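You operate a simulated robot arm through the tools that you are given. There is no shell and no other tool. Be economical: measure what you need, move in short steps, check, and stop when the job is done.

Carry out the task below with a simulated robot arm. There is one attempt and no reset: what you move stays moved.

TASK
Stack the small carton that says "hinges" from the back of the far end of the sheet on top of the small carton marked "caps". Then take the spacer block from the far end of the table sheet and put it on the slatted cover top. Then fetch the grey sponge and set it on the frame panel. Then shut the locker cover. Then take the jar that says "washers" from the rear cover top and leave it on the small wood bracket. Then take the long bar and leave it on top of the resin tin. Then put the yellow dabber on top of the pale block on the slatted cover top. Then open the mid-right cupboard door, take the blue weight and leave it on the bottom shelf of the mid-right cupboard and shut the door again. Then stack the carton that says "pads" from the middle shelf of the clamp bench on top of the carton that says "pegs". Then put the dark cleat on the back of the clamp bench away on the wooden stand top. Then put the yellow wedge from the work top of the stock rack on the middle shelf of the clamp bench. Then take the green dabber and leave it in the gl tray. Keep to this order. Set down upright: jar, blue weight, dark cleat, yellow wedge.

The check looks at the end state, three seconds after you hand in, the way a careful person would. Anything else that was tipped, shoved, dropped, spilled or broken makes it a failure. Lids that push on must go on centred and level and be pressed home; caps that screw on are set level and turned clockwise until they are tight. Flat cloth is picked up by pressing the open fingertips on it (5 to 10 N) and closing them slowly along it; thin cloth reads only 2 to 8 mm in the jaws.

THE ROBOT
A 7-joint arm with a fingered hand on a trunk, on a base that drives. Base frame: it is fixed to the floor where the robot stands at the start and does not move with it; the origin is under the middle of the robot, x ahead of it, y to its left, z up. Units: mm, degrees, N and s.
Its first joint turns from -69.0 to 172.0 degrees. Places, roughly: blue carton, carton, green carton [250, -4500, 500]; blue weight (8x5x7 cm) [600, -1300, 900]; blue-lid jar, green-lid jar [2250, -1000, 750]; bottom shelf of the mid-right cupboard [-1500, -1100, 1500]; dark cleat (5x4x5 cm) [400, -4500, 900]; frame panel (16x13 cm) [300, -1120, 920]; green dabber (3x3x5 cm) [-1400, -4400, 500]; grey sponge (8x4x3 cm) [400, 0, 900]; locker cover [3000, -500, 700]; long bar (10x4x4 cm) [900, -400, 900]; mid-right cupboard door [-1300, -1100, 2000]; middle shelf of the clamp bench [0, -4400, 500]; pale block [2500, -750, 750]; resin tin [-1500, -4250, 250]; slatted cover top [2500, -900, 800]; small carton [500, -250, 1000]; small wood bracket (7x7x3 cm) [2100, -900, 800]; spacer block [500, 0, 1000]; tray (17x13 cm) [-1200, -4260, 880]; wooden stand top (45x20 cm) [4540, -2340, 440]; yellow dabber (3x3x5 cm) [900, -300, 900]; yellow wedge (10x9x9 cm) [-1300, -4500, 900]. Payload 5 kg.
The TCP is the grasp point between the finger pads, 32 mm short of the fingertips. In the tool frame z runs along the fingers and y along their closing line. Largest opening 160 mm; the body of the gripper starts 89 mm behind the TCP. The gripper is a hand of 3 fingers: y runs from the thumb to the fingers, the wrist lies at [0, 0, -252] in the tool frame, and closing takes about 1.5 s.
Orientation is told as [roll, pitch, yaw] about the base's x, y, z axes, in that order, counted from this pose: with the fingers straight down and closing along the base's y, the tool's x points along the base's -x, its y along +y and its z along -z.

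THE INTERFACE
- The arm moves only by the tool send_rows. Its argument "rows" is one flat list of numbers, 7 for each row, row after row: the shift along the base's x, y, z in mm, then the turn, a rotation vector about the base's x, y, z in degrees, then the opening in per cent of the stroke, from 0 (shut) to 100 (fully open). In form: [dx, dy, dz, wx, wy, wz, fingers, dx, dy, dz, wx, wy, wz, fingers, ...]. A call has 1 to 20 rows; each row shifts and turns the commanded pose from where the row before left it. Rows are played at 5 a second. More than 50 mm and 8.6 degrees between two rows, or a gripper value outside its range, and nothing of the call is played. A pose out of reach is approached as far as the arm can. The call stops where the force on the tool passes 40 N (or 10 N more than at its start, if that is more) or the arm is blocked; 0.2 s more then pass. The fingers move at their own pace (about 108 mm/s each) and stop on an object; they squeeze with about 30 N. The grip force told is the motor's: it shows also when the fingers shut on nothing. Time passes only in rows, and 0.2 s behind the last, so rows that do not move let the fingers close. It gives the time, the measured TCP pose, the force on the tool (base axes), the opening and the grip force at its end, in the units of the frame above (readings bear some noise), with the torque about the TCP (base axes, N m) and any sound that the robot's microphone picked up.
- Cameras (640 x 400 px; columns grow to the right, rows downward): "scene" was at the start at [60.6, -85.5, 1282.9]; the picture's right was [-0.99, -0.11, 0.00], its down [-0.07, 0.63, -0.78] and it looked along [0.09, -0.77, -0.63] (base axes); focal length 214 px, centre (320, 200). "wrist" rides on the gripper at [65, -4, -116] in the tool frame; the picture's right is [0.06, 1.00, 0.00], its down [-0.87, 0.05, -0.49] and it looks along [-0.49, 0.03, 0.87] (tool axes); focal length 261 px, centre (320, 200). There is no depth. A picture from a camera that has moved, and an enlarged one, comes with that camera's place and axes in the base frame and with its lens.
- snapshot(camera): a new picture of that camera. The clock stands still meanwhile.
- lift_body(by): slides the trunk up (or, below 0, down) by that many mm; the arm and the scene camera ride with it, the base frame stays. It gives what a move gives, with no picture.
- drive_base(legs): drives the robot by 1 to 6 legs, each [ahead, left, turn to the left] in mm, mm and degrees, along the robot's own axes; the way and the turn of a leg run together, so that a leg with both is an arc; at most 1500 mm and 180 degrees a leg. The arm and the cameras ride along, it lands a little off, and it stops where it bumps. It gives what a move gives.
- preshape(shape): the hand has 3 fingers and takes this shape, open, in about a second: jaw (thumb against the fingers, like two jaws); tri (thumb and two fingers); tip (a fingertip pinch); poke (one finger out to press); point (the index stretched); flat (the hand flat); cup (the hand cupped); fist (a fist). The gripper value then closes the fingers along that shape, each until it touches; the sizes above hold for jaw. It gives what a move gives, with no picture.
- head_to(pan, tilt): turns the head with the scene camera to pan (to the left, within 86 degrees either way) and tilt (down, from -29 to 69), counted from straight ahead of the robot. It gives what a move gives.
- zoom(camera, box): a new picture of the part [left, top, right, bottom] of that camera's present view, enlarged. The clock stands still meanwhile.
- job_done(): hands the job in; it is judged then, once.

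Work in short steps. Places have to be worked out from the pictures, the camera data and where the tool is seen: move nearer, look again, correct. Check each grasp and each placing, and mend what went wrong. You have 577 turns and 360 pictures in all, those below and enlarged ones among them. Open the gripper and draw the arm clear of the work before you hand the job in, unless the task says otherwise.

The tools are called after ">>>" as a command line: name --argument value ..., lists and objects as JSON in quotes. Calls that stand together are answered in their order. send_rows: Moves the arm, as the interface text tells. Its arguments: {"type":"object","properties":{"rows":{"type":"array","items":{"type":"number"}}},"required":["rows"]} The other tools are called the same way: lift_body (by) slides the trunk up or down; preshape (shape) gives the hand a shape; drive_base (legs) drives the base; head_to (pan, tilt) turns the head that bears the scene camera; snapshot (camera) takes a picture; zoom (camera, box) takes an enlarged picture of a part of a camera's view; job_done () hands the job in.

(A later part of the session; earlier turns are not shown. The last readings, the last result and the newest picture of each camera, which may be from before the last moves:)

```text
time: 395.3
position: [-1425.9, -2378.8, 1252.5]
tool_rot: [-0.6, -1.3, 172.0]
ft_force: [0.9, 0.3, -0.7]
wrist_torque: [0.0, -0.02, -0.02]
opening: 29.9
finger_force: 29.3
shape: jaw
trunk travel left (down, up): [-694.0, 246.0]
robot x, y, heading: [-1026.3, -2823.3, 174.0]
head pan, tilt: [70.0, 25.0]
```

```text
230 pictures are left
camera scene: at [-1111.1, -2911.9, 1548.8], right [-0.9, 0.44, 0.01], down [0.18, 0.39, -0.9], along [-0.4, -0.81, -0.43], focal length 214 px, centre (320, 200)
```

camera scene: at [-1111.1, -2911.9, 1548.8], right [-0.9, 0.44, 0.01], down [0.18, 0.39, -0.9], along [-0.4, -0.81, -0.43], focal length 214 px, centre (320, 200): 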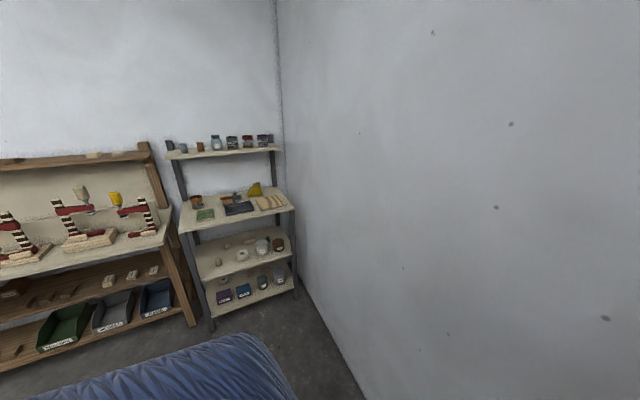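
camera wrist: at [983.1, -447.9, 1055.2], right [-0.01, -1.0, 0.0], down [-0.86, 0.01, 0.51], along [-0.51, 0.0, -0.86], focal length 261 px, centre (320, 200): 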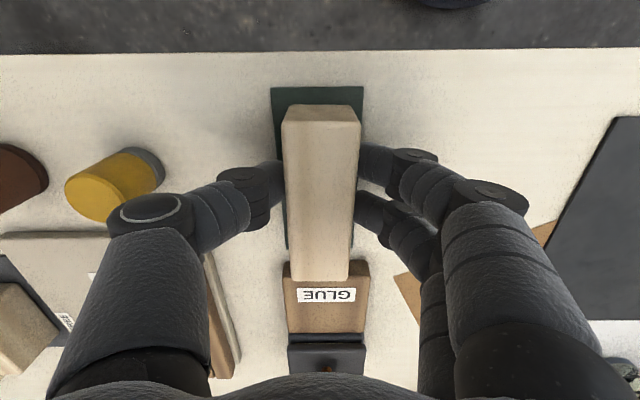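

Something (likely the elbow near the side wall x≈-1640) blocked. I back off, turn toward the rack and look at it closely.

>>> drive_base --legs '[[-200, 0, 0], [0, 0, 96], [400, 0, 0]]'

>>> head_to --pan -20 --tilt 35

>>> snapshot --camera "scene"

```text
time: 399.2
position: [-1425.1, -2653.4, 1251.9]
tool_rot: [-0.8, -1.6, -152.0]
ft_force: [0.4, 0.2, 0.2]
wrist_torque: [-0.01, 0.01, 0.04]
opening: 29.7
finger_force: 29.9
shape: jaw
trunk travel left (down, up): [-694.0, 246.0]
robot x, y, heading: [-829.4, -2779.3, -150.1]
head pan, tilt: [70.0, 25.0]
stopped in leg 2: the robot was blocked; the commanded pose is now the measured one
```

```text
time: 400.8
position: [-1424.6, -2653.1, 1252.2]
tool_rot: [-0.7, -1.6, -151.7]
ft_force: [-0.1, 0.2, -0.8]
wrist_torque: [-0.02, 0.0, 0.0]
opening: 29.7
finger_force: 29.7
shape: jaw
trunk travel left (down, up): [-694.0, 246.0]
robot x, y, heading: [-832.7, -2778.5, -149.9]
head pan, tilt: [-20.0, 35.0]
```

```text
229 pictures are left
camera scene: at [-944.6, -2814.4, 1534.4], right [-0.17, 0.98, 0.0], down [0.56, 0.1, -0.82], along [-0.81, -0.15, -0.57], focal length 214 px, centre (320, 200)
```

scene: 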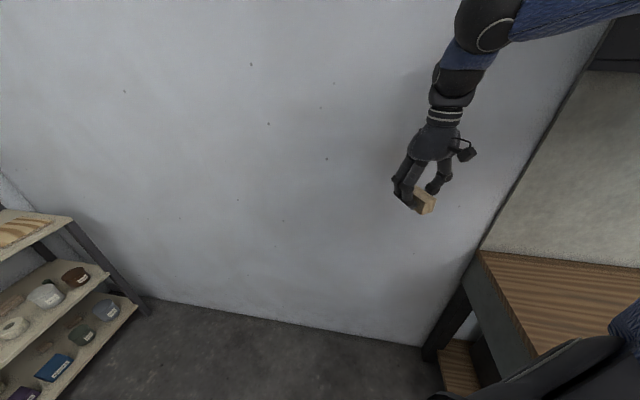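

The arm was near the side wall. Move +x first, then finish the turn.

>>> drive_base --legs '[[-260, 150, 0], [0, 0, 65]]'

>>> snapshot --camera "scene"

```text
time: 405.8
position: [-887.7, -3281.2, 1246.7]
tool_rot: [-0.7, -1.2, -86.5]
ft_force: [-0.8, -0.6, -0.4]
wrist_torque: [0.04, 0.0, 0.0]
opening: 29.4
finger_force: 30.3
shape: jaw
trunk travel left (down, up): [-694.0, 246.0]
robot x, y, heading: [-519.0, -2782.8, -84.6]
head pan, tilt: [-20.0, 35.0]
```

```text
228 pictures are left
camera scene: at [-541.3, -2916.5, 1533.1], right [-0.97, 0.25, 0.0], down [0.15, 0.56, -0.82], along [-0.21, -0.79, -0.57], focal length 214 px, centre (320, 200)
```

scene: 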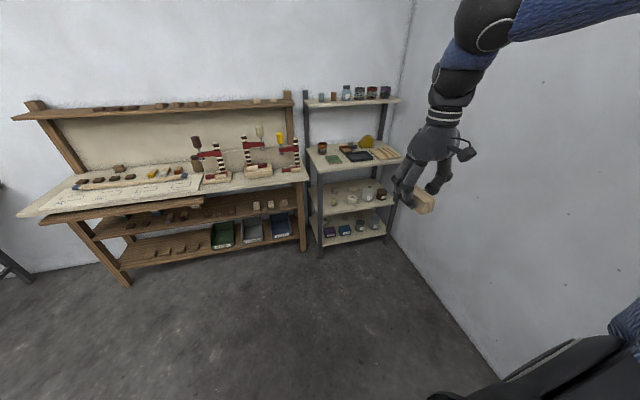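

>>> zoom --camera "scene" --box '[290, 80, 418, 260]'

>>> zoom --camera "scene" --box '[10, 90, 310, 280]'

```text
2.22 times, centred on (354, 170) of scene
camera zoom: at [-541.3, -2916.5, 1533.1], right [-0.97, 0.25, 0.0], down [0.15, 0.56, -0.82], along [-0.21, -0.79, -0.57], focal length 477 px, centre (244, 267)
```

zoom: 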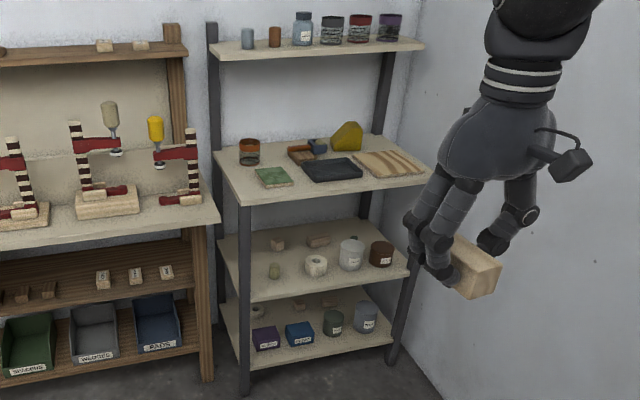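

```text
2.11 times, centred on (160, 185) of scene
camera zoom: at [-541.3, -2916.5, 1533.1], right [-0.97, 0.25, 0.0], down [0.15, 0.56, -0.82], along [-0.21, -0.79, -0.57], focal length 452 px, centre (657, 232)
```

zoom: 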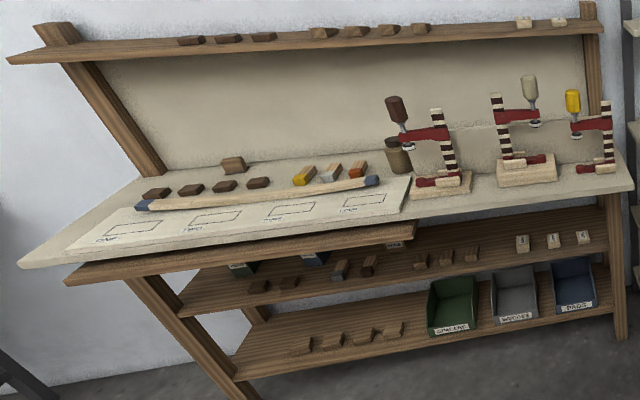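

I move nearer and lower the trunk to view the shelves more level.

>>> send_rows --rows '[45, 0, 0, 0, 0, 0, 15, 45, 0, 0, 0, 0, 0, 15, 45, 0, 0, 0, 0, 0, 15, 45, 0, 0, 0, 0, 0, 15]'

>>> drive_base --legs '[[500, -430, 0]]'

>>> lift_body --by -500

>>> head_to --pan -35 --tilt 35

>>> snapshot --camera "scene"

```text
time: 406.8
position: [-705.0, -3282.1, 1245.3]
tool_rot: [-0.7, -1.0, -86.5]
ft_force: [-0.1, 0.2, -0.6]
wrist_torque: [0.06, 0.03, 0.02]
opening: 29.6
finger_force: 29.4
shape: jaw
trunk travel left (down, up): [-694.0, 246.0]
robot x, y, heading: [-527.4, -2784.1, -84.6]
head pan, tilt: [-20.0, 35.0]
```

```text
time: 410.3
position: [-1080.0, -3809.0, 1244.8]
tool_rot: [-0.8, -1.0, -86.9]
ft_force: [-0.6, 0.7, -0.1]
wrist_torque: [0.01, -0.01, 0.02]
opening: 29.8
finger_force: 30.1
shape: jaw
trunk travel left (down, up): [-694.0, 246.0]
robot x, y, heading: [-891.2, -3308.4, -85.0]
head pan, tilt: [-20.0, 35.0]
```

```text
refused: -500 is not a number from -400 to 400
```

```text
time: 411.1
position: [-1079.5, -3809.4, 1245.5]
tool_rot: [-0.8, -1.0, -86.7]
ft_force: [0.0, -0.3, -1.1]
wrist_torque: [0.01, 0.06, -0.02]
opening: 29.5
finger_force: 29.7
shape: jaw
trunk travel left (down, up): [-694.0, 246.0]
robot x, y, heading: [-896.2, -3308.2, -84.6]
head pan, tilt: [-35.0, 35.0]
```

```text
225 pictures are left
camera scene: at [-932.7, -3433.8, 1533.1], right [-0.87, 0.5, 0.0], down [0.29, 0.5, -0.82], along [-0.41, -0.71, -0.57], focal length 214 px, centre (320, 200)
```

scene: 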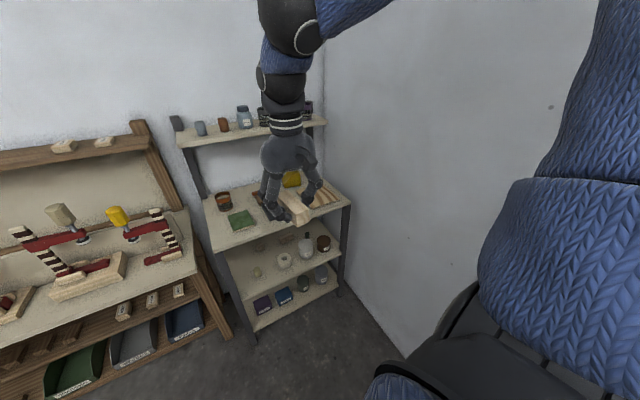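

>>> zoom --camera "scene" --box '[220, 220, 360, 335]'

>>> lift_body --by -400

>>> head_to --pan -32 --tilt 30

>>> snapshot --camera "scene"

```text
3.48 times, centred on (290, 278) of scene
camera zoom: at [-932.7, -3433.8, 1533.1], right [-0.87, 0.5, 0.0], down [0.29, 0.5, -0.82], along [-0.41, -0.71, -0.57], focal length 746 px, centre (424, -70)
```

zoom: 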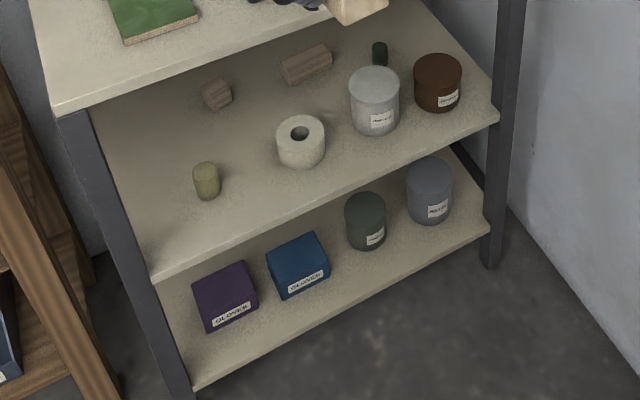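

```text
time: 414.9
position: [-1079.4, -3808.2, 846.1]
tool_rot: [-0.8, -1.0, -86.7]
ft_force: [0.0, 0.5, -0.8]
wrist_torque: [0.04, 0.0, 0.01]
opening: 29.6
finger_force: 29.3
shape: jaw
trunk travel left (down, up): [-294.0, 646.0]
robot x, y, heading: [-896.0, -3304.2, -84.9]
head pan, tilt: [-35.0, 35.0]
```

```text
time: 415.6
position: [-1078.7, -3807.5, 845.0]
tool_rot: [-0.7, -1.1, -86.8]
ft_force: [-1.0, -0.1, -1.0]
wrist_torque: [0.02, 0.0, 0.01]
opening: 29.5
finger_force: 30.2
shape: jaw
trunk travel left (down, up): [-294.0, 646.0]
robot x, y, heading: [-898.6, -3306.4, -85.0]
head pan, tilt: [-32.0, 30.0]
```

```text
223 pictures are left
camera scene: at [-929.9, -3438.2, 1140.9], right [-0.89, 0.45, 0.0], down [0.23, 0.45, -0.87], along [-0.39, -0.77, -0.5], focal length 214 px, centre (320, 200)
```

scene: 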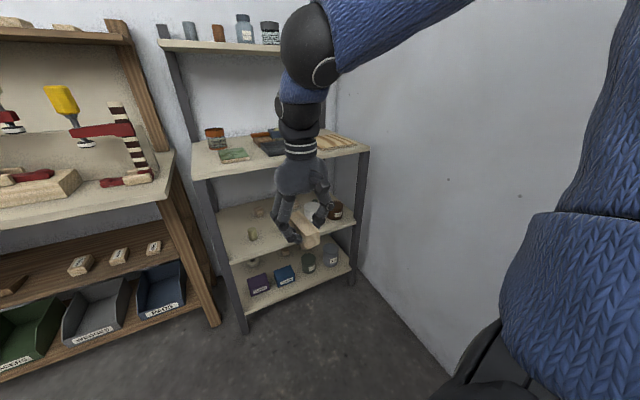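

>>> zoom --camera "scene" --box '[290, 235, 350, 280]'

>>> zoom --camera "scene" --box '[200, 130, 380, 300]'

```text
8.89 times, centred on (320, 258) of scene
camera zoom: at [-929.9, -3438.2, 1140.9], right [-0.89, 0.45, 0.0], down [0.23, 0.45, -0.87], along [-0.39, -0.77, -0.5], focal length 1906 px, centre (320, -311)
```

zoom: 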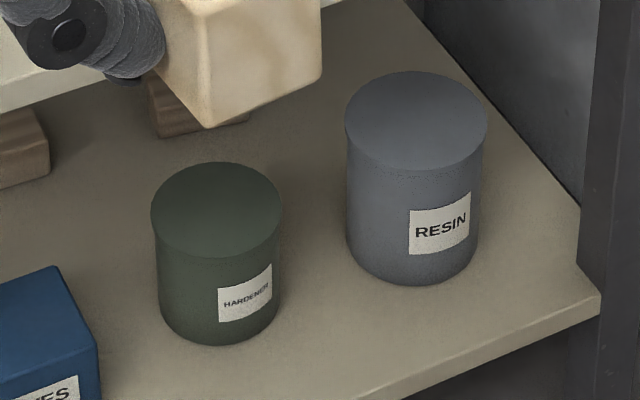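

```text
2.35 times, centred on (290, 215) of scene
camera zoom: at [-929.9, -3438.2, 1140.9], right [-0.89, 0.45, 0.0], down [0.23, 0.45, -0.87], along [-0.39, -0.77, -0.5], focal length 505 px, centre (391, 165)
```

zoom: 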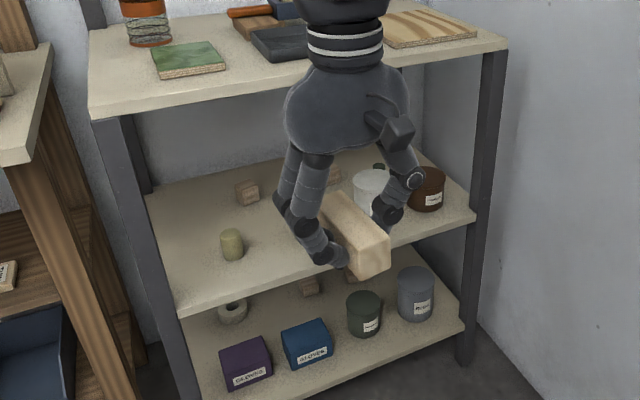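

RESIN tin identified: top ≈ (-1410,-4242,273) on the bottom shelf, with the middle shelf ≈177 mm above it. The bar must be inserted with a nearly horizontal hand, so I'll set the bar down on the rack's worktop front-left and regrasp it with a tilted hand. First turn the base left so the spot is in the arm's range, raising the hand.

>>> send_rows --rows '[0, 0, 45, 0, 0, 0, 15, 0, 0, 45, 0, 0, 0, 15, 0, 0, 45, 0, 0, 0, 15, 0, 0, 45, 0, 0, 0, 15]'

>>> drive_base --legs '[[0, 0, 38]]'

>>> head_to --pan -48 --tilt 30

>>> snapshot --camera "scene"

```text
time: 416.6
position: [-1079.4, -3806.7, 1026.6]
tool_rot: [-0.7, -1.0, -86.7]
ft_force: [-0.2, 0.7, -0.5]
wrist_torque: [0.0, -0.02, 0.03]
opening: 29.4
finger_force: 29.8
shape: jaw
trunk travel left (down, up): [-294.0, 646.0]
robot x, y, heading: [-891.8, -3311.1, -84.9]
head pan, tilt: [-32.0, 30.0]
```

```text
time: 418.8
position: [-734.7, -3817.6, 1026.4]
tool_rot: [-0.7, -1.0, -49.0]
ft_force: [0.3, -0.2, -0.4]
wrist_torque: [0.0, 0.03, 0.01]
opening: 29.9
finger_force: 29.9
shape: jaw
trunk travel left (down, up): [-294.0, 646.0]
robot x, y, heading: [-893.1, -3309.8, -47.4]
head pan, tilt: [-32.0, 30.0]
```

```text
time: 419.6
position: [-733.7, -3816.9, 1026.4]
tool_rot: [-0.8, -1.0, -49.0]
ft_force: [-0.1, -0.4, -1.0]
wrist_torque: [-0.03, 0.01, 0.0]
opening: 29.7
finger_force: 29.7
shape: jaw
trunk travel left (down, up): [-294.0, 646.0]
robot x, y, heading: [-894.6, -3308.8, -47.2]
head pan, tilt: [-48.0, 30.0]
```

```text
220 pictures are left
camera scene: at [-867.3, -3434.7, 1140.9], right [-1.0, 0.09, 0.0], down [0.05, 0.5, -0.87], along [-0.08, -0.86, -0.5], focal length 214 px, centre (320, 200)
```

scene: 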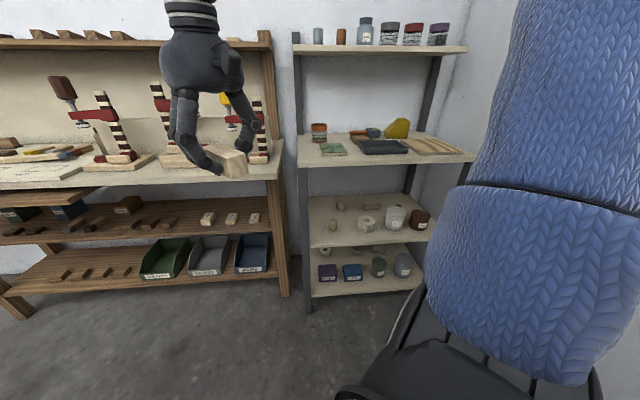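

>>> zoom --camera "scene" --box '[290, 110, 482, 310]'

>>> zoom --camera "scene" --box '[0, 110, 300, 300]'

```text
2.00 times, centred on (386, 210) of scene
camera zoom: at [-867.3, -3434.7, 1140.9], right [-1.0, 0.09, 0.0], down [0.05, 0.5, -0.87], along [-0.08, -0.86, -0.5], focal length 429 px, centre (188, 180)
```

zoom: 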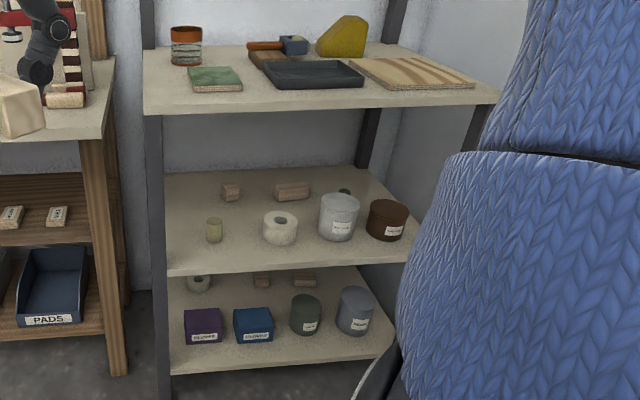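

```text
2.11 times, centred on (150, 205) of scene
camera zoom: at [-867.3, -3434.7, 1140.9], right [-1.0, 0.09, 0.0], down [0.05, 0.5, -0.87], along [-0.08, -0.86, -0.5], focal length 452 px, centre (678, 190)
```

zoom: 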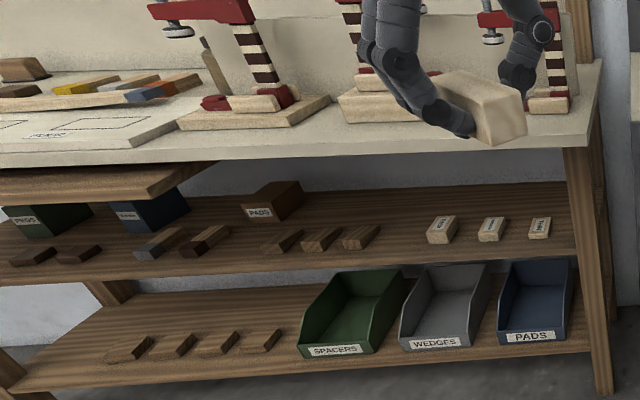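

Good view. I carry the bar to the rack worktop's free left-front strip (x≈-898, y≈-4208).

>>> send_rows --rows '[-41, 0, 0, 0, 0, -8, 15, -41, 0, 0, 0, 0, -8, 15, -41, 0, 0, 0, 0, -8, 15, -41, 0, 0, 0, 0, -8, 15, 0, -45, 0, 0, 0, -8, 15, 0, -45, 0, 0, 0, 0, 15, 0, -45, 0, 0, 0, 0, 15, 0, -45, 0, 0, 0, 0, 15, 0, -45, 0, 0, 0, 0, 15, 0, -45, 0, 0, 0, 0, 15, 0, -45, 0, 0, 0, 0, 15, 0, -45, 0, 0, 0, 0, 15, 0, -30, 0, 0, 0, 0, 15, 0, 0, 0, 0, 0, 0, 15]'

>>> snapshot --camera "wrist"

>>> snapshot --camera "scene"

```text
time: 422.6
position: [-896.9, -4209.1, 1029.1]
tool_rot: [-0.8, -1.0, -88.9]
ft_force: [0.4, -0.5, -1.2]
wrist_torque: [0.01, 0.02, 0.0]
opening: 29.5
finger_force: 29.4
shape: jaw
trunk travel left (down, up): [-294.0, 646.0]
robot x, y, heading: [-896.5, -3305.1, -47.0]
head pan, tilt: [-48.0, 30.0]
```

```text
217 pictures are left
camera wrist: at [-900.8, -4140.9, 1141.6], right [1.0, 0.08, -0.01], down [0.08, -0.86, 0.51], along [0.03, -0.51, -0.86], focal length 261 px, centre (320, 200)
```

wrist: 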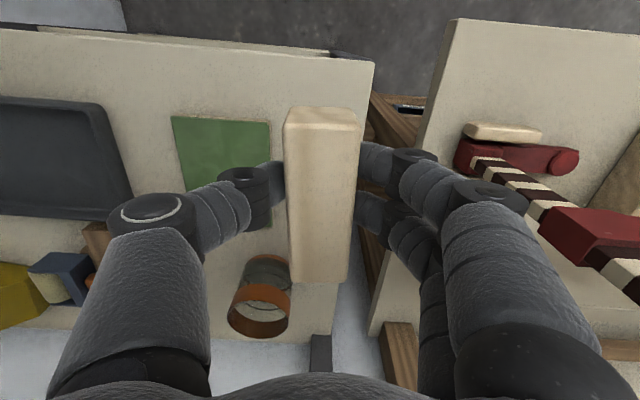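

```text
216 pictures are left
camera scene: at [-867.3, -3434.7, 1140.9], right [-1.0, 0.09, 0.0], down [0.05, 0.5, -0.87], along [-0.08, -0.86, -0.5], focal length 214 px, centre (320, 200)
```

scene: 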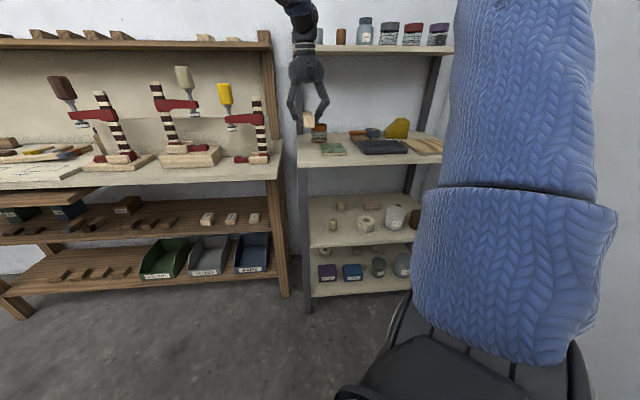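

Position is right. Lower to contact.

>>> send_rows --rows '[0, 0, -40, 0, 0, 0, 15, 0, 0, -40, 0, 0, 0, 15, 0, 0, -18, 0, 0, 0, 15, 0, 0, -5, 0, 0, 0, 15, 0, 0, -3, 0, 0, 0, 15, 0, 0, -3, 0, 0, 0, 15, 0, 0, -3, 0, 0, 0, 15, 0, 0, 0, 0, 0, 0, 15]'

```text
time: 424.4
position: [-897.8, -4206.7, 917.7]
tool_rot: [-0.7, -1.2, -89.0]
ft_force: [-1.0, -12.0, 29.8]
wrist_torque: [-0.29, -0.08, 0.01]
opening: 31.3
finger_force: 30.0
shape: jaw
trunk travel left (down, up): [-294.0, 646.0]
robot x, y, heading: [-894.7, -3309.5, -47.2]
head pan, tilt: [-48.0, 30.0]
```

Contact (worktop ≈ 879). Release, rise, back away, and tilt the hand 65° toward horizontal.

>>> send_rows --rows '[0, 0, 1, 0, 0, 0, 25, 0, 0, 0, 0, 0, 0, 30, 0, 0, 0, 0, 0, 0, 30, 0, 0, 40, 0, 0, 0, 30, 0, 0, 45, 0, 0, 0, 30, 0, 45, 0, 0, 0, 0, 40, 0, 45, 0, 0, 0, 0, 50, 0, 45, 0, 0, 0, 0, 50, 0, 45, 0, -8, 0, 0, 50, 0, 10, 0, -8, 0, 0, 50, 0, 0, 0, -8, 0, 0, 50, 0, 0, 0, -8, 0, 0, 50, 0, 0, 0, -8, 0, 0, 50, 0, 0, 0, -8, 0, 0, 50, 0, 0, 0, -8, 0, 0, 50, 0, 0, 0, -8, 0, 0, 50, 0, 0, 0, 0, 0, 0, 50]'

>>> snapshot --camera "wrist"

>>> snapshot --camera "scene"

```text
time: 428.0
position: [-882.6, -4054.5, 1028.8]
tool_rot: [-2.8, -64.9, -87.6]
ft_force: [0.3, -0.2, -0.3]
wrist_torque: [0.01, 0.0, 0.01]
opening: 80.0
finger_force: 0.0
shape: jaw
out of reach, approached as far as the arm can: row 15, 16
trunk travel left (down, up): [-294.0, 646.0]
robot x, y, heading: [-895.0, -3303.1, -46.9]
head pan, tilt: [-48.0, 30.0]
```

```text
215 pictures are left
camera wrist: at [-885.6, -3922.2, 1017.4], right [1.0, 0.02, -0.08], down [0.08, 0.08, 0.99], along [0.03, -1.0, 0.07], focal length 261 px, centre (320, 200)
```

wrist: 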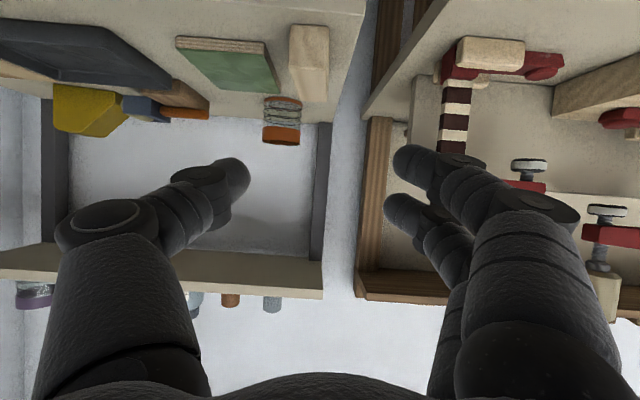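

```text
214 pictures are left
camera scene: at [-867.5, -3435.1, 1140.8], right [-1.0, 0.09, 0.0], down [0.05, 0.5, -0.87], along [-0.08, -0.86, -0.5], focal length 214 px, centre (320, 200)
```

scene: 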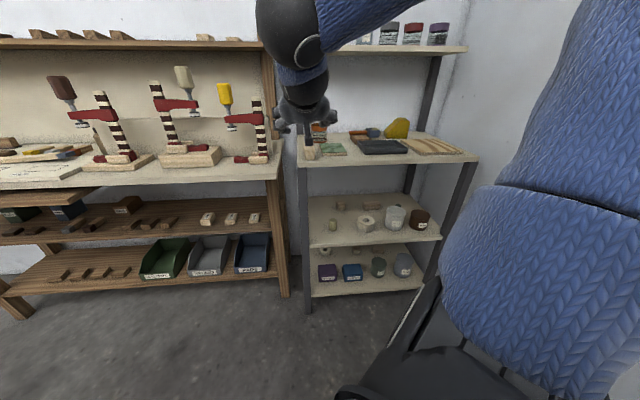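

>>> zoom --camera "wrist" --box '[240, 0, 400, 150]'

```text
2.67 times, centred on (320, 75) of wrist
camera zoom: at [-885.6, -3922.2, 1017.4], right [1.0, 0.02, -0.08], down [0.08, 0.08, 0.99], along [0.03, -1.0, 0.07], focal length 695 px, centre (320, 533)
```

zoom: 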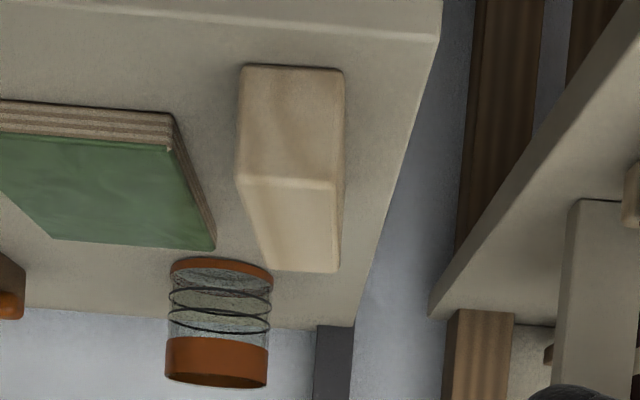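

Bar's near end at (-898,-4161). I lower in front of the worktop and slide forward to straddle the bar's near half.

>>> send_rows --rows '[-5, 0, -40, 0, 0, 0, 40, -5, 0, -40, 0, 0, 0, 40, -5, 0, -26, 0, 0, 0, 40, 0, -30, 0, 0, 0, 0, 40, 0, 0, 0, 0, 0, 0, 40]'

>>> snapshot --camera "wrist"

```text
time: 429.2
position: [-877.5, -4129.3, 949.6]
tool_rot: [-2.8, -64.9, -87.7]
ft_force: [-0.6, 0.2, 0.6]
wrist_torque: [0.03, -0.01, 0.02]
opening: 64.9
finger_force: 0.1
shape: jaw
out of reach, approached as far as the arm can: row 1, 2, 3
trunk travel left (down, up): [-294.0, 646.0]
robot x, y, heading: [-887.5, -3308.1, -47.2]
head pan, tilt: [-48.0, 30.0]
```

```text
212 pictures are left
camera wrist: at [-881.0, -3997.3, 936.5], right [1.0, 0.02, -0.08], down [0.07, 0.08, 0.99], along [0.03, -1.0, 0.08], focal length 261 px, centre (320, 200)
```

wrist: 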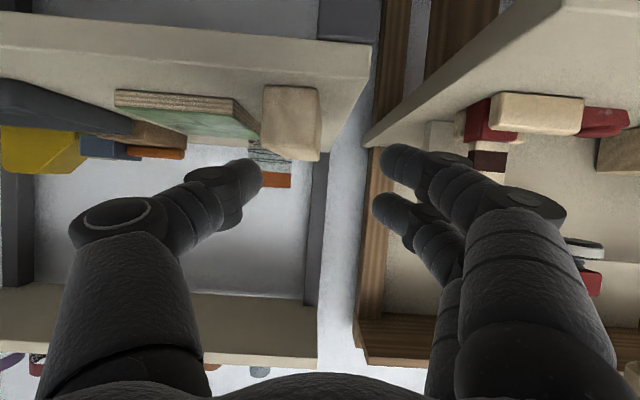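

Reach limit in this posture; I raise the hand, lower the trunk, and try again.

>>> send_rows --rows '[0, 30, 20, 0, 0, 0, 40, 0, 20, 40, 0, 0, 0, 40, 0, 0, 45, 0, 0, 0, 40, 0, 0, 45, 0, 0, 0, 40, 0, 0, 0, 0, 0, 0, 40]'

>>> lift_body --by -150

```text
time: 430.4
position: [-877.6, -4081.8, 1101.0]
tool_rot: [-2.8, -65.0, -87.7]
ft_force: [-0.1, 0.5, 0.0]
wrist_torque: [-0.01, 0.0, 0.03]
opening: 64.6
finger_force: 0.1
shape: jaw
trunk travel left (down, up): [-294.0, 646.0]
robot x, y, heading: [-893.5, -3304.8, -47.4]
head pan, tilt: [-48.0, 30.0]
```

```text
time: 432.1
position: [-877.2, -4082.2, 951.0]
tool_rot: [-2.8, -65.0, -87.7]
ft_force: [-0.6, 0.4, 0.2]
wrist_torque: [-0.02, 0.03, 0.02]
opening: 64.7
finger_force: 0.1
shape: jaw
trunk travel left (down, up): [-144.0, 796.0]
robot x, y, heading: [-895.0, -3308.1, -47.4]
head pan, tilt: [-48.0, 30.0]
```

>>> send_rows --rows '[-10, 0, -15, 0, 0, 0, 40, -10, 0, -13, 0, 0, 0, 40, 0, -20, 0, 0, 0, 0, 40, 0, 0, 0, 0, 0, 0, 40]'

>>> snapshot --camera "wrist"

```text
time: 433.1
position: [-896.8, -4101.5, 924.0]
tool_rot: [-2.8, -64.9, -87.8]
ft_force: [0.5, -0.7, -0.2]
wrist_torque: [0.0, 0.0, -0.01]
opening: 64.6
finger_force: 0.0
shape: jaw
trunk travel left (down, up): [-144.0, 796.0]
robot x, y, heading: [-896.4, -3309.5, -47.1]
head pan, tilt: [-48.0, 30.0]
```

```text
211 pictures are left
camera wrist: at [-900.2, -3969.5, 910.8], right [1.0, 0.02, -0.08], down [0.08, 0.08, 0.99], along [0.03, -1.0, 0.08], focal length 261 px, centre (320, 200)
```

wrist: 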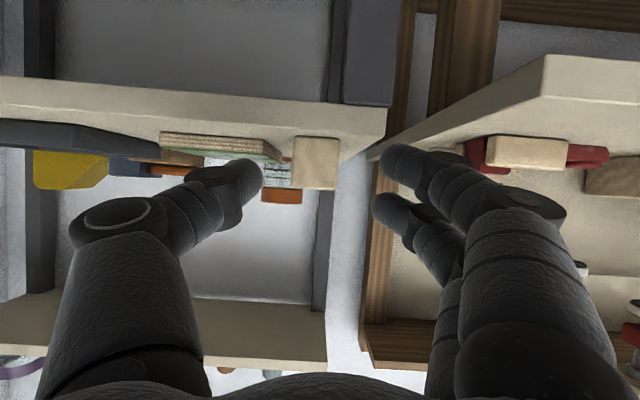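

Aligned on the bar's end. Advance and close.

>>> send_rows --rows '[-1, -40, 0, 0, 0, 0, 40, -1, -35, 0, 0, 0, 0, 40, 0, -9, 0, 0, 0, 0, 40, 0, 0, 0, 0, 0, 0, 15, 0, 0, 0, 0, 0, 0, 15, 0, 0, 0, 0, 0, 0, 15, 0, 0, 0, 0, 0, 0, 15]'

>>> snapshot --camera "wrist"

```text
time: 434.7
position: [-896.8, -4186.4, 924.0]
tool_rot: [-2.8, -65.0, -87.7]
ft_force: [0.4, -0.8, 2.7]
wrist_torque: [-0.08, -0.09, 0.07]
opening: 28.5
finger_force: 30.2
shape: jaw
trunk travel left (down, up): [-144.0, 796.0]
robot x, y, heading: [-895.5, -3305.9, -47.3]
head pan, tilt: [-48.0, 30.0]
```

```text
210 pictures are left
camera wrist: at [-900.1, -4054.1, 911.9], right [1.0, 0.02, -0.08], down [0.07, 0.08, 0.99], along [0.03, -1.0, 0.08], focal length 261 px, centre (320, 200)
```

wrist: 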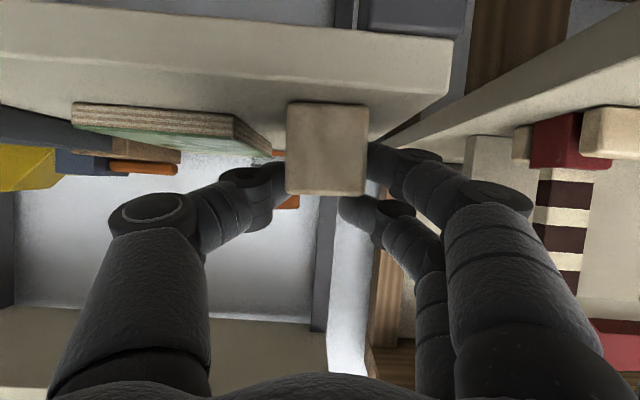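

Gripped. Lift slightly and retreat from the rack.

>>> send_rows --rows '[0, 0, 15, 0, 0, 0, 15, 0, 20, 15, 0, 0, 0, 15, 0, 45, 0, 0, 0, 0, 15, 0, 45, 0, 0, 0, 0, 15, 0, 45, 0, 0, 0, 0, 15, 0, 45, 0, 0, 0, 0, 15, 0, 45, 0, 0, 0, 0, 15, 0, 0, 0, 0, 0, 0, 15]'

>>> snapshot --camera "wrist"

```text
time: 436.5
position: [-890.1, -3957.5, 973.1]
tool_rot: [-2.6, -64.8, -87.8]
ft_force: [0.5, -0.1, 0.1]
wrist_torque: [0.06, -0.05, 0.0]
opening: 28.4
finger_force: 30.3
shape: jaw
out of reach, approached as far as the arm can: row 6, 7
trunk travel left (down, up): [-144.0, 796.0]
robot x, y, heading: [-893.4, -3307.6, -47.1]
head pan, tilt: [-48.0, 30.0]
```

```text
209 pictures are left
camera wrist: at [-893.5, -3824.6, 961.8], right [1.0, 0.02, -0.08], down [0.07, 0.07, 0.99], along [0.03, -1.0, 0.07], focal length 261 px, centre (320, 200)
```

wrist: 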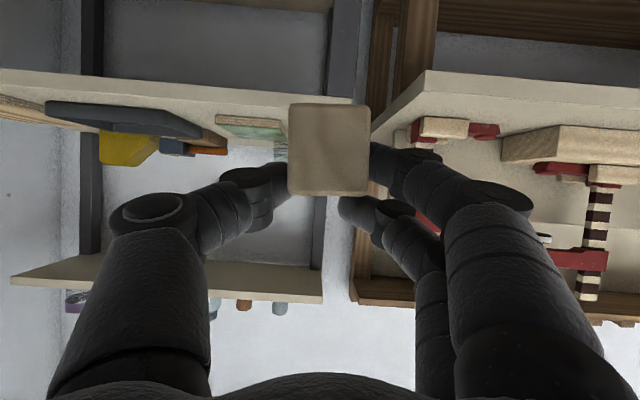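

I shift the base, lower the trunk fully, then lower the hand in front of the shelves.

>>> drive_base --legs '[[-107, -88, 0]]'

>>> lift_body --by -140

>>> send_rows --rows '[-40, -10, -20, 0, 0, 0, 15, -40, -10, -20, 0, 0, 0, 15, -40, -10, -20, 0, 0, 0, 15, -40, -10, -20, 0, 0, 0, 15, -40, 0, -25, 0, 0, 0, 15, -40, 0, -25, 0, 0, 0, 15, -40, 0, -25, 0, 0, 0, 15, -40, 0, -25, 0, 0, 0, 15, -30, 0, -30, 0, 0, 0, 15, 0, 0, -40, 0, 0, 0, 15, 0, 0, 0, 0, 0, 0, 15]'

>>> snapshot --camera "scene"

```text
time: 437.8
position: [-1030.3, -3937.7, 973.2]
tool_rot: [-2.6, -64.8, -87.9]
ft_force: [0.4, -1.5, -1.4]
wrist_torque: [0.02, 0.0, -0.02]
opening: 28.4
finger_force: 29.4
shape: jaw
trunk travel left (down, up): [-144.0, 796.0]
robot x, y, heading: [-1029.3, -3288.0, -47.5]
head pan, tilt: [-48.0, 30.0]
```

```text
time: 439.5
position: [-1029.3, -3938.9, 833.4]
tool_rot: [-2.6, -64.7, -88.1]
ft_force: [0.0, 0.4, -0.3]
wrist_torque: [0.05, -0.01, 0.04]
opening: 28.4
finger_force: 30.0
shape: jaw
trunk travel left (down, up): [-4.0, 936.0]
robot x, y, heading: [-1029.7, -3290.3, -47.6]
head pan, tilt: [-48.0, 30.0]
```

```text
time: 442.1
position: [-1144.5, -4135.9, 673.2]
tool_rot: [-4.9, -64.3, -73.1]
ft_force: [-0.6, 0.3, -0.4]
wrist_torque: [0.01, 0.0, 0.0]
opening: 28.0
finger_force: 29.6
shape: jaw
out of reach, approached as far as the arm can: row 1, 2, 3, 4, 5, 6, 7, 10
trunk travel left (down, up): [-4.0, 936.0]
robot x, y, heading: [-953.1, -3346.2, -34.7]
head pan, tilt: [-48.0, 30.0]
stopped in row 11: the arm was blocked; the commanded pose is now the measured one
```

```text
208 pictures are left
camera scene: at [-891.7, -3463.6, 850.3], right [-0.99, -0.13, 0.01], down [-0.07, 0.49, -0.87], along [0.11, -0.86, -0.5], focal length 214 px, centre (320, 200)
```

scene: 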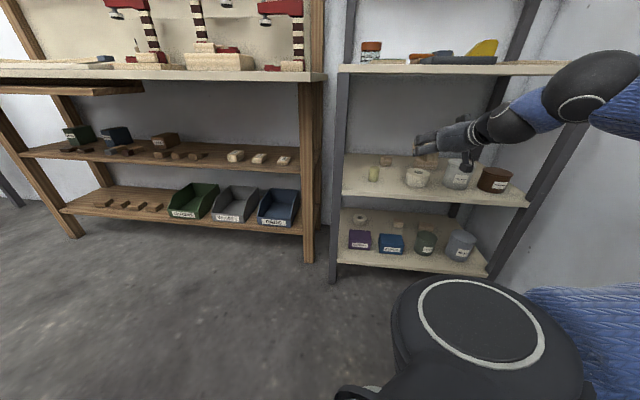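

The elbow reached the side wall and shoved the base a bit; shelf items look undisturbed. I back the base straight away from the rack and wall.

>>> drive_base --legs '[[-75, 322, 0]]'

>>> snapshot --camera "scene"

>>> snapshot --camera "wrist"

```text
time: 444.2
position: [-1037.9, -3834.2, 669.4]
tool_rot: [-2.7, -64.6, -75.1]
ft_force: [-0.5, 0.1, -1.3]
wrist_torque: [-0.01, -0.03, -0.02]
opening: 27.9
finger_force: 29.6
shape: jaw
trunk travel left (down, up): [-4.0, 936.0]
robot x, y, heading: [-840.8, -3043.9, -35.0]
head pan, tilt: [-48.0, 30.0]
```

```text
207 pictures are left
camera scene: at [-783.2, -3164.3, 850.9], right [-0.99, -0.12, 0.0], down [-0.06, 0.5, -0.87], along [0.11, -0.86, -0.5], focal length 214 px, centre (320, 200)
```

scene: 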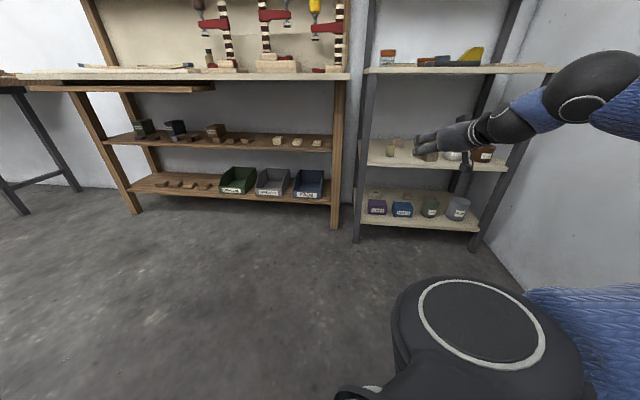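

```text
206 pictures are left
camera wrist: at [-1069.6, -3705.9, 658.2], right [0.97, 0.24, -0.08], down [0.06, 0.08, 0.99], along [0.24, -0.97, 0.07], focal length 261 px, centre (320, 200)
```

wrist: 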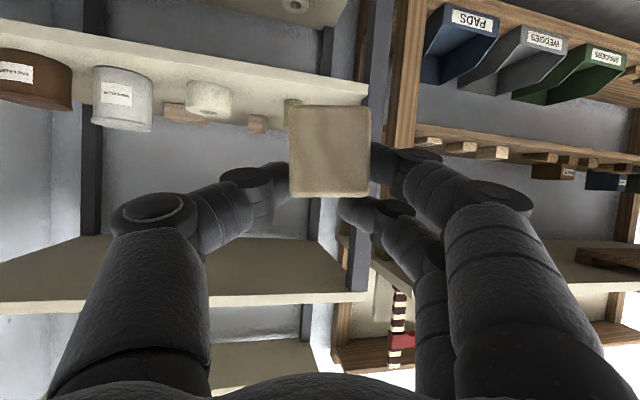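

I reposition so the elbow stays clear of the wall: move +x, turn right, then approach the rack diagonally.

>>> drive_base --legs '[[410, 287, 0], [0, 0, -50], [480, -300, 0]]'

>>> head_to --pan -30 --tilt 25

>>> snapshot --camera "scene"

>>> snapshot --camera "wrist"

```text
time: 452.2
position: [-1335.8, -3884.8, 669.4]
tool_rot: [-2.8, -64.4, -125.6]
ft_force: [-0.7, 0.2, -0.7]
wrist_torque: [0.01, -0.02, -0.02]
opening: 28.0
finger_force: 29.4
shape: jaw
trunk travel left (down, up): [-4.0, 936.0]
robot x, y, heading: [-598.4, -3539.6, -85.5]
head pan, tilt: [-48.0, 30.0]
```

```text
time: 453.0
position: [-1335.9, -3885.9, 670.6]
tool_rot: [-2.9, -64.6, -125.6]
ft_force: [-0.2, 0.0, -0.9]
wrist_torque: [-0.01, 0.02, 0.0]
opening: 27.9
finger_force: 29.9
shape: jaw
trunk travel left (down, up): [-4.0, 936.0]
robot x, y, heading: [-601.3, -3536.4, -85.2]
head pan, tilt: [-30.0, 25.0]
```

```text
205 pictures are left
camera scene: at [-633.5, -3671.5, 858.9], right [-0.9, 0.43, 0.0], down [0.18, 0.38, -0.91], along [-0.39, -0.82, -0.42], focal length 214 px, centre (320, 200)
```

scene: 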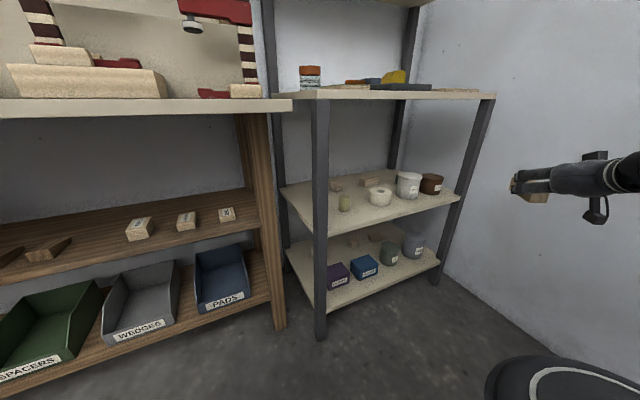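

```text
204 pictures are left
camera wrist: at [-1256.1, -3778.9, 658.3], right [0.8, -0.59, -0.08], down [0.1, 0.01, 0.99], along [-0.59, -0.8, 0.07], focal length 261 px, centre (320, 200)
```

wrist: 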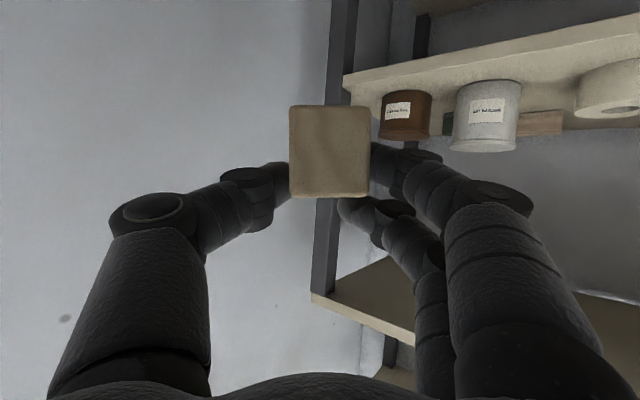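

Lower the hand in front of the bottom shelf.

>>> send_rows --rows '[0, 0, -40, 0, 0, 0, 15, 0, 0, -40, 0, 0, 0, 15, 0, 0, -40, 0, 0, 0, 15, 0, 0, -40, 0, 0, 0, 15, 0, 0, -40, 0, 0, 0, 15, 0, 0, -40, 0, 0, 0, 15, 0, 0, -40, 0, 0, 0, 15, 0, 0, 0, 0, 0, 0, 15]'

>>> snapshot --camera "wrist"

>>> snapshot --camera "scene"

```text
time: 454.8
position: [-1369.4, -3870.3, 442.5]
tool_rot: [-6.4, -62.4, -122.5]
ft_force: [0.3, -1.1, 2.9]
wrist_torque: [0.19, -0.14, 0.01]
opening: 27.7
finger_force: 29.7
shape: jaw
out of reach, approached as far as the arm can: row 1, 2, 3, 6, 7
trunk travel left (down, up): [-4.0, 936.0]
robot x, y, heading: [-600.1, -3538.3, -85.5]
head pan, tilt: [-30.0, 25.0]
```

```text
203 pictures are left
camera wrist: at [-1290.3, -3764.6, 436.2], right [0.8, -0.59, -0.11], down [0.1, -0.04, 0.99], along [-0.59, -0.81, 0.03], focal length 261 px, centre (320, 200)
```

wrist: 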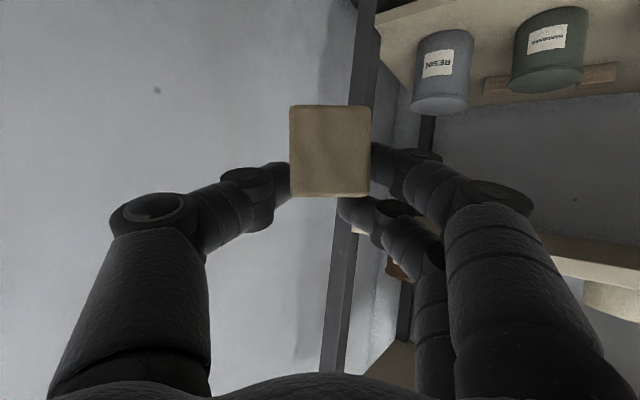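

```text
202 pictures are left
camera scene: at [-633.5, -3671.5, 858.9], right [-0.9, 0.43, 0.0], down [0.18, 0.38, -0.91], along [-0.39, -0.82, -0.42], focal length 214 px, centre (320, 200)
```

scene: 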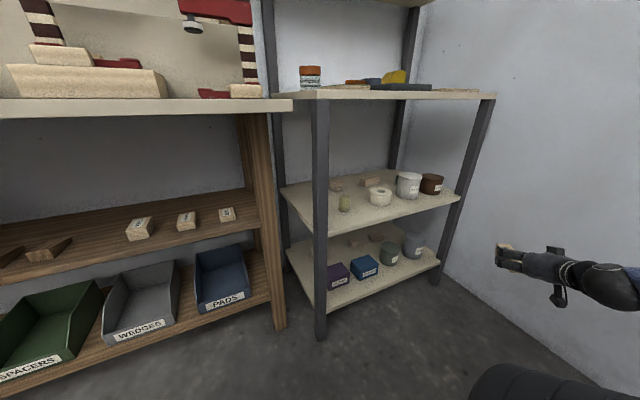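

Low reach is limited close-in; moving outward should help. I move toward the rack front while staying outside it.

>>> send_rows --rows '[-8, -40, 0, 0, 0, 0, 15, -8, -40, 0, 0, 0, 0, 15, -8, -40, 0, 0, 0, 0, 15, 0, 0, -20, 0, 0, 0, 15, 0, 0, -20, 0, 0, 0, 15, 0, 0, 0, 0, 0, 0, 15]'

>>> snapshot --camera "wrist"

```text
time: 456.2
position: [-1393.9, -3999.7, 410.6]
tool_rot: [-2.8, -64.5, -125.6]
ft_force: [-0.4, -0.8, -0.4]
wrist_torque: [-0.01, 0.01, 0.03]
opening: 27.8
finger_force: 30.3
shape: jaw
trunk travel left (down, up): [-4.0, 936.0]
robot x, y, heading: [-596.3, -3536.8, -85.4]
head pan, tilt: [-30.0, 25.0]
```

```text
201 pictures are left
camera wrist: at [-1315.0, -3891.9, 399.3], right [0.8, -0.59, -0.08], down [0.1, 0.01, 0.99], along [-0.59, -0.8, 0.07], focal length 261 px, centre (320, 200)
```

wrist: 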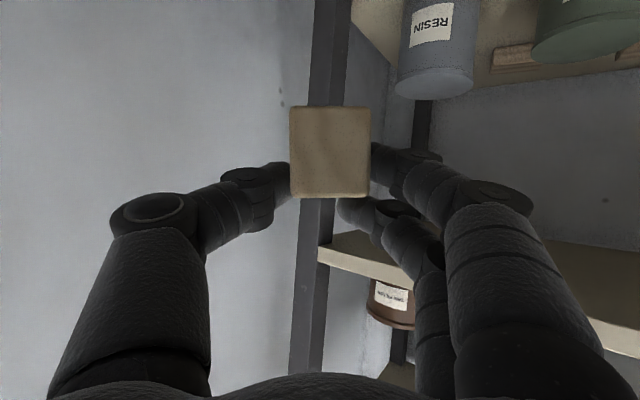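

Reachable now. Tin top ≈ (-1405,-4237,265–273). I lower to z≈345 and insert under the middle shelf.

>>> send_rows --rows '[0, -10, -35, 0, 0, 0, 15, 0, -10, -30, 0, 0, 0, 15, 1, -35, 0, 0, 0, 0, 15, 1, -35, 0, 0, 0, 0, 15, 0, -35, 0, 0, 0, 0, 15, 0, 0, 0, 0, 0, 0, 15]'

>>> snapshot --camera "wrist"

>>> zoom --camera "scene" --box '[300, 150, 500, 320]'

```text
time: 457.6
position: [-1391.8, -4125.0, 344.7]
tool_rot: [-2.8, -64.5, -125.6]
ft_force: [-0.1, 0.0, -0.6]
wrist_torque: [0.02, -0.01, -0.01]
opening: 27.8
finger_force: 29.9
shape: jaw
trunk travel left (down, up): [-4.0, 936.0]
robot x, y, heading: [-600.1, -3541.2, -85.5]
head pan, tilt: [-30.0, 25.0]
```

```text
200 pictures are left
camera wrist: at [-1312.7, -4018.0, 333.2], right [0.8, -0.59, -0.08], down [0.1, 0.01, 0.99], along [-0.59, -0.8, 0.07], focal length 261 px, centre (320, 200)
```

wrist: 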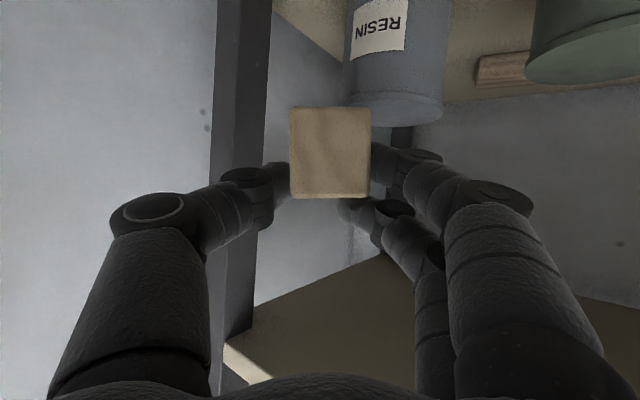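

```text
2.35 times, centred on (400, 235) of scene
camera zoom: at [-633.5, -3671.6, 858.8], right [-0.9, 0.43, 0.0], down [0.18, 0.38, -0.91], along [-0.39, -0.82, -0.42], focal length 505 px, centre (132, 118)
```

zoom: 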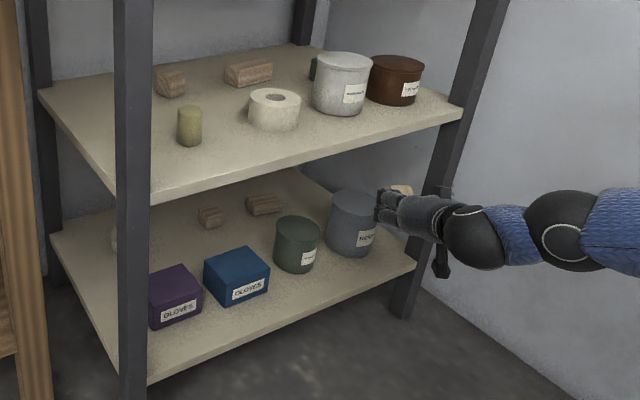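

Refined: tin top ≈ (-1413,-4258,256). Insert further and check.

>>> send_rows --rows '[-2, -38, 0, 0, 0, 0, 15, -3, -38, 0, 0, 0, 0, 15, -2, -37, 0, 0, 0, 0, 15, 0, 0, -12, 0, 0, 0, 15, 0, 0, 0, 0, 0, 0, 15]'

>>> snapshot --camera "wrist"

>>> zoom --camera "scene" --box '[380, 200, 480, 290]'

```text
time: 458.8
position: [-1397.9, -4237.8, 331.9]
tool_rot: [-2.8, -64.5, -125.6]
ft_force: [0.5, 0.0, -0.3]
wrist_torque: [0.04, -0.01, -0.02]
opening: 27.8
finger_force: 30.3
shape: jaw
trunk travel left (down, up): [-4.0, 936.0]
robot x, y, heading: [-597.4, -3537.9, -85.3]
head pan, tilt: [-30.0, 25.0]
```

```text
198 pictures are left
camera wrist: at [-1319.1, -4131.6, 320.8], right [0.8, -0.59, -0.08], down [0.1, 0.01, 0.99], along [-0.59, -0.8, 0.07], focal length 261 px, centre (320, 200)
```

wrist: 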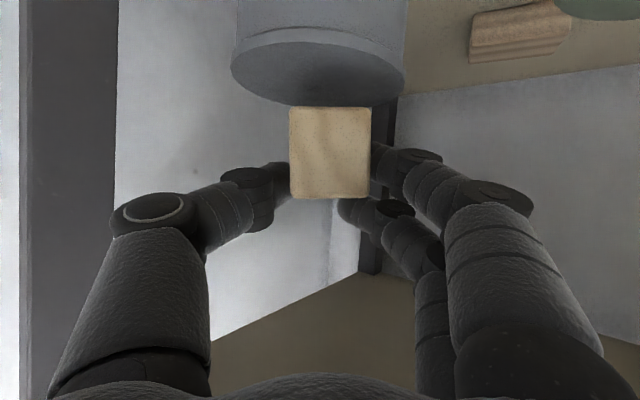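

```text
4.44 times, centred on (430, 245) of scene
camera zoom: at [-633.5, -3671.7, 858.9], right [-0.9, 0.43, 0.0], down [0.18, 0.38, -0.91], along [-0.39, -0.82, -0.42], focal length 953 px, centre (-169, 0)
```

zoom: 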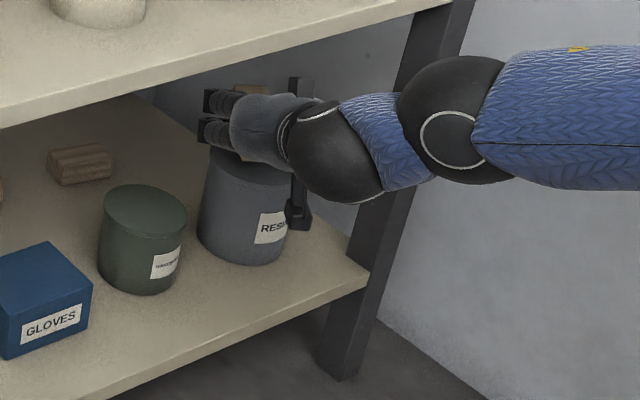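

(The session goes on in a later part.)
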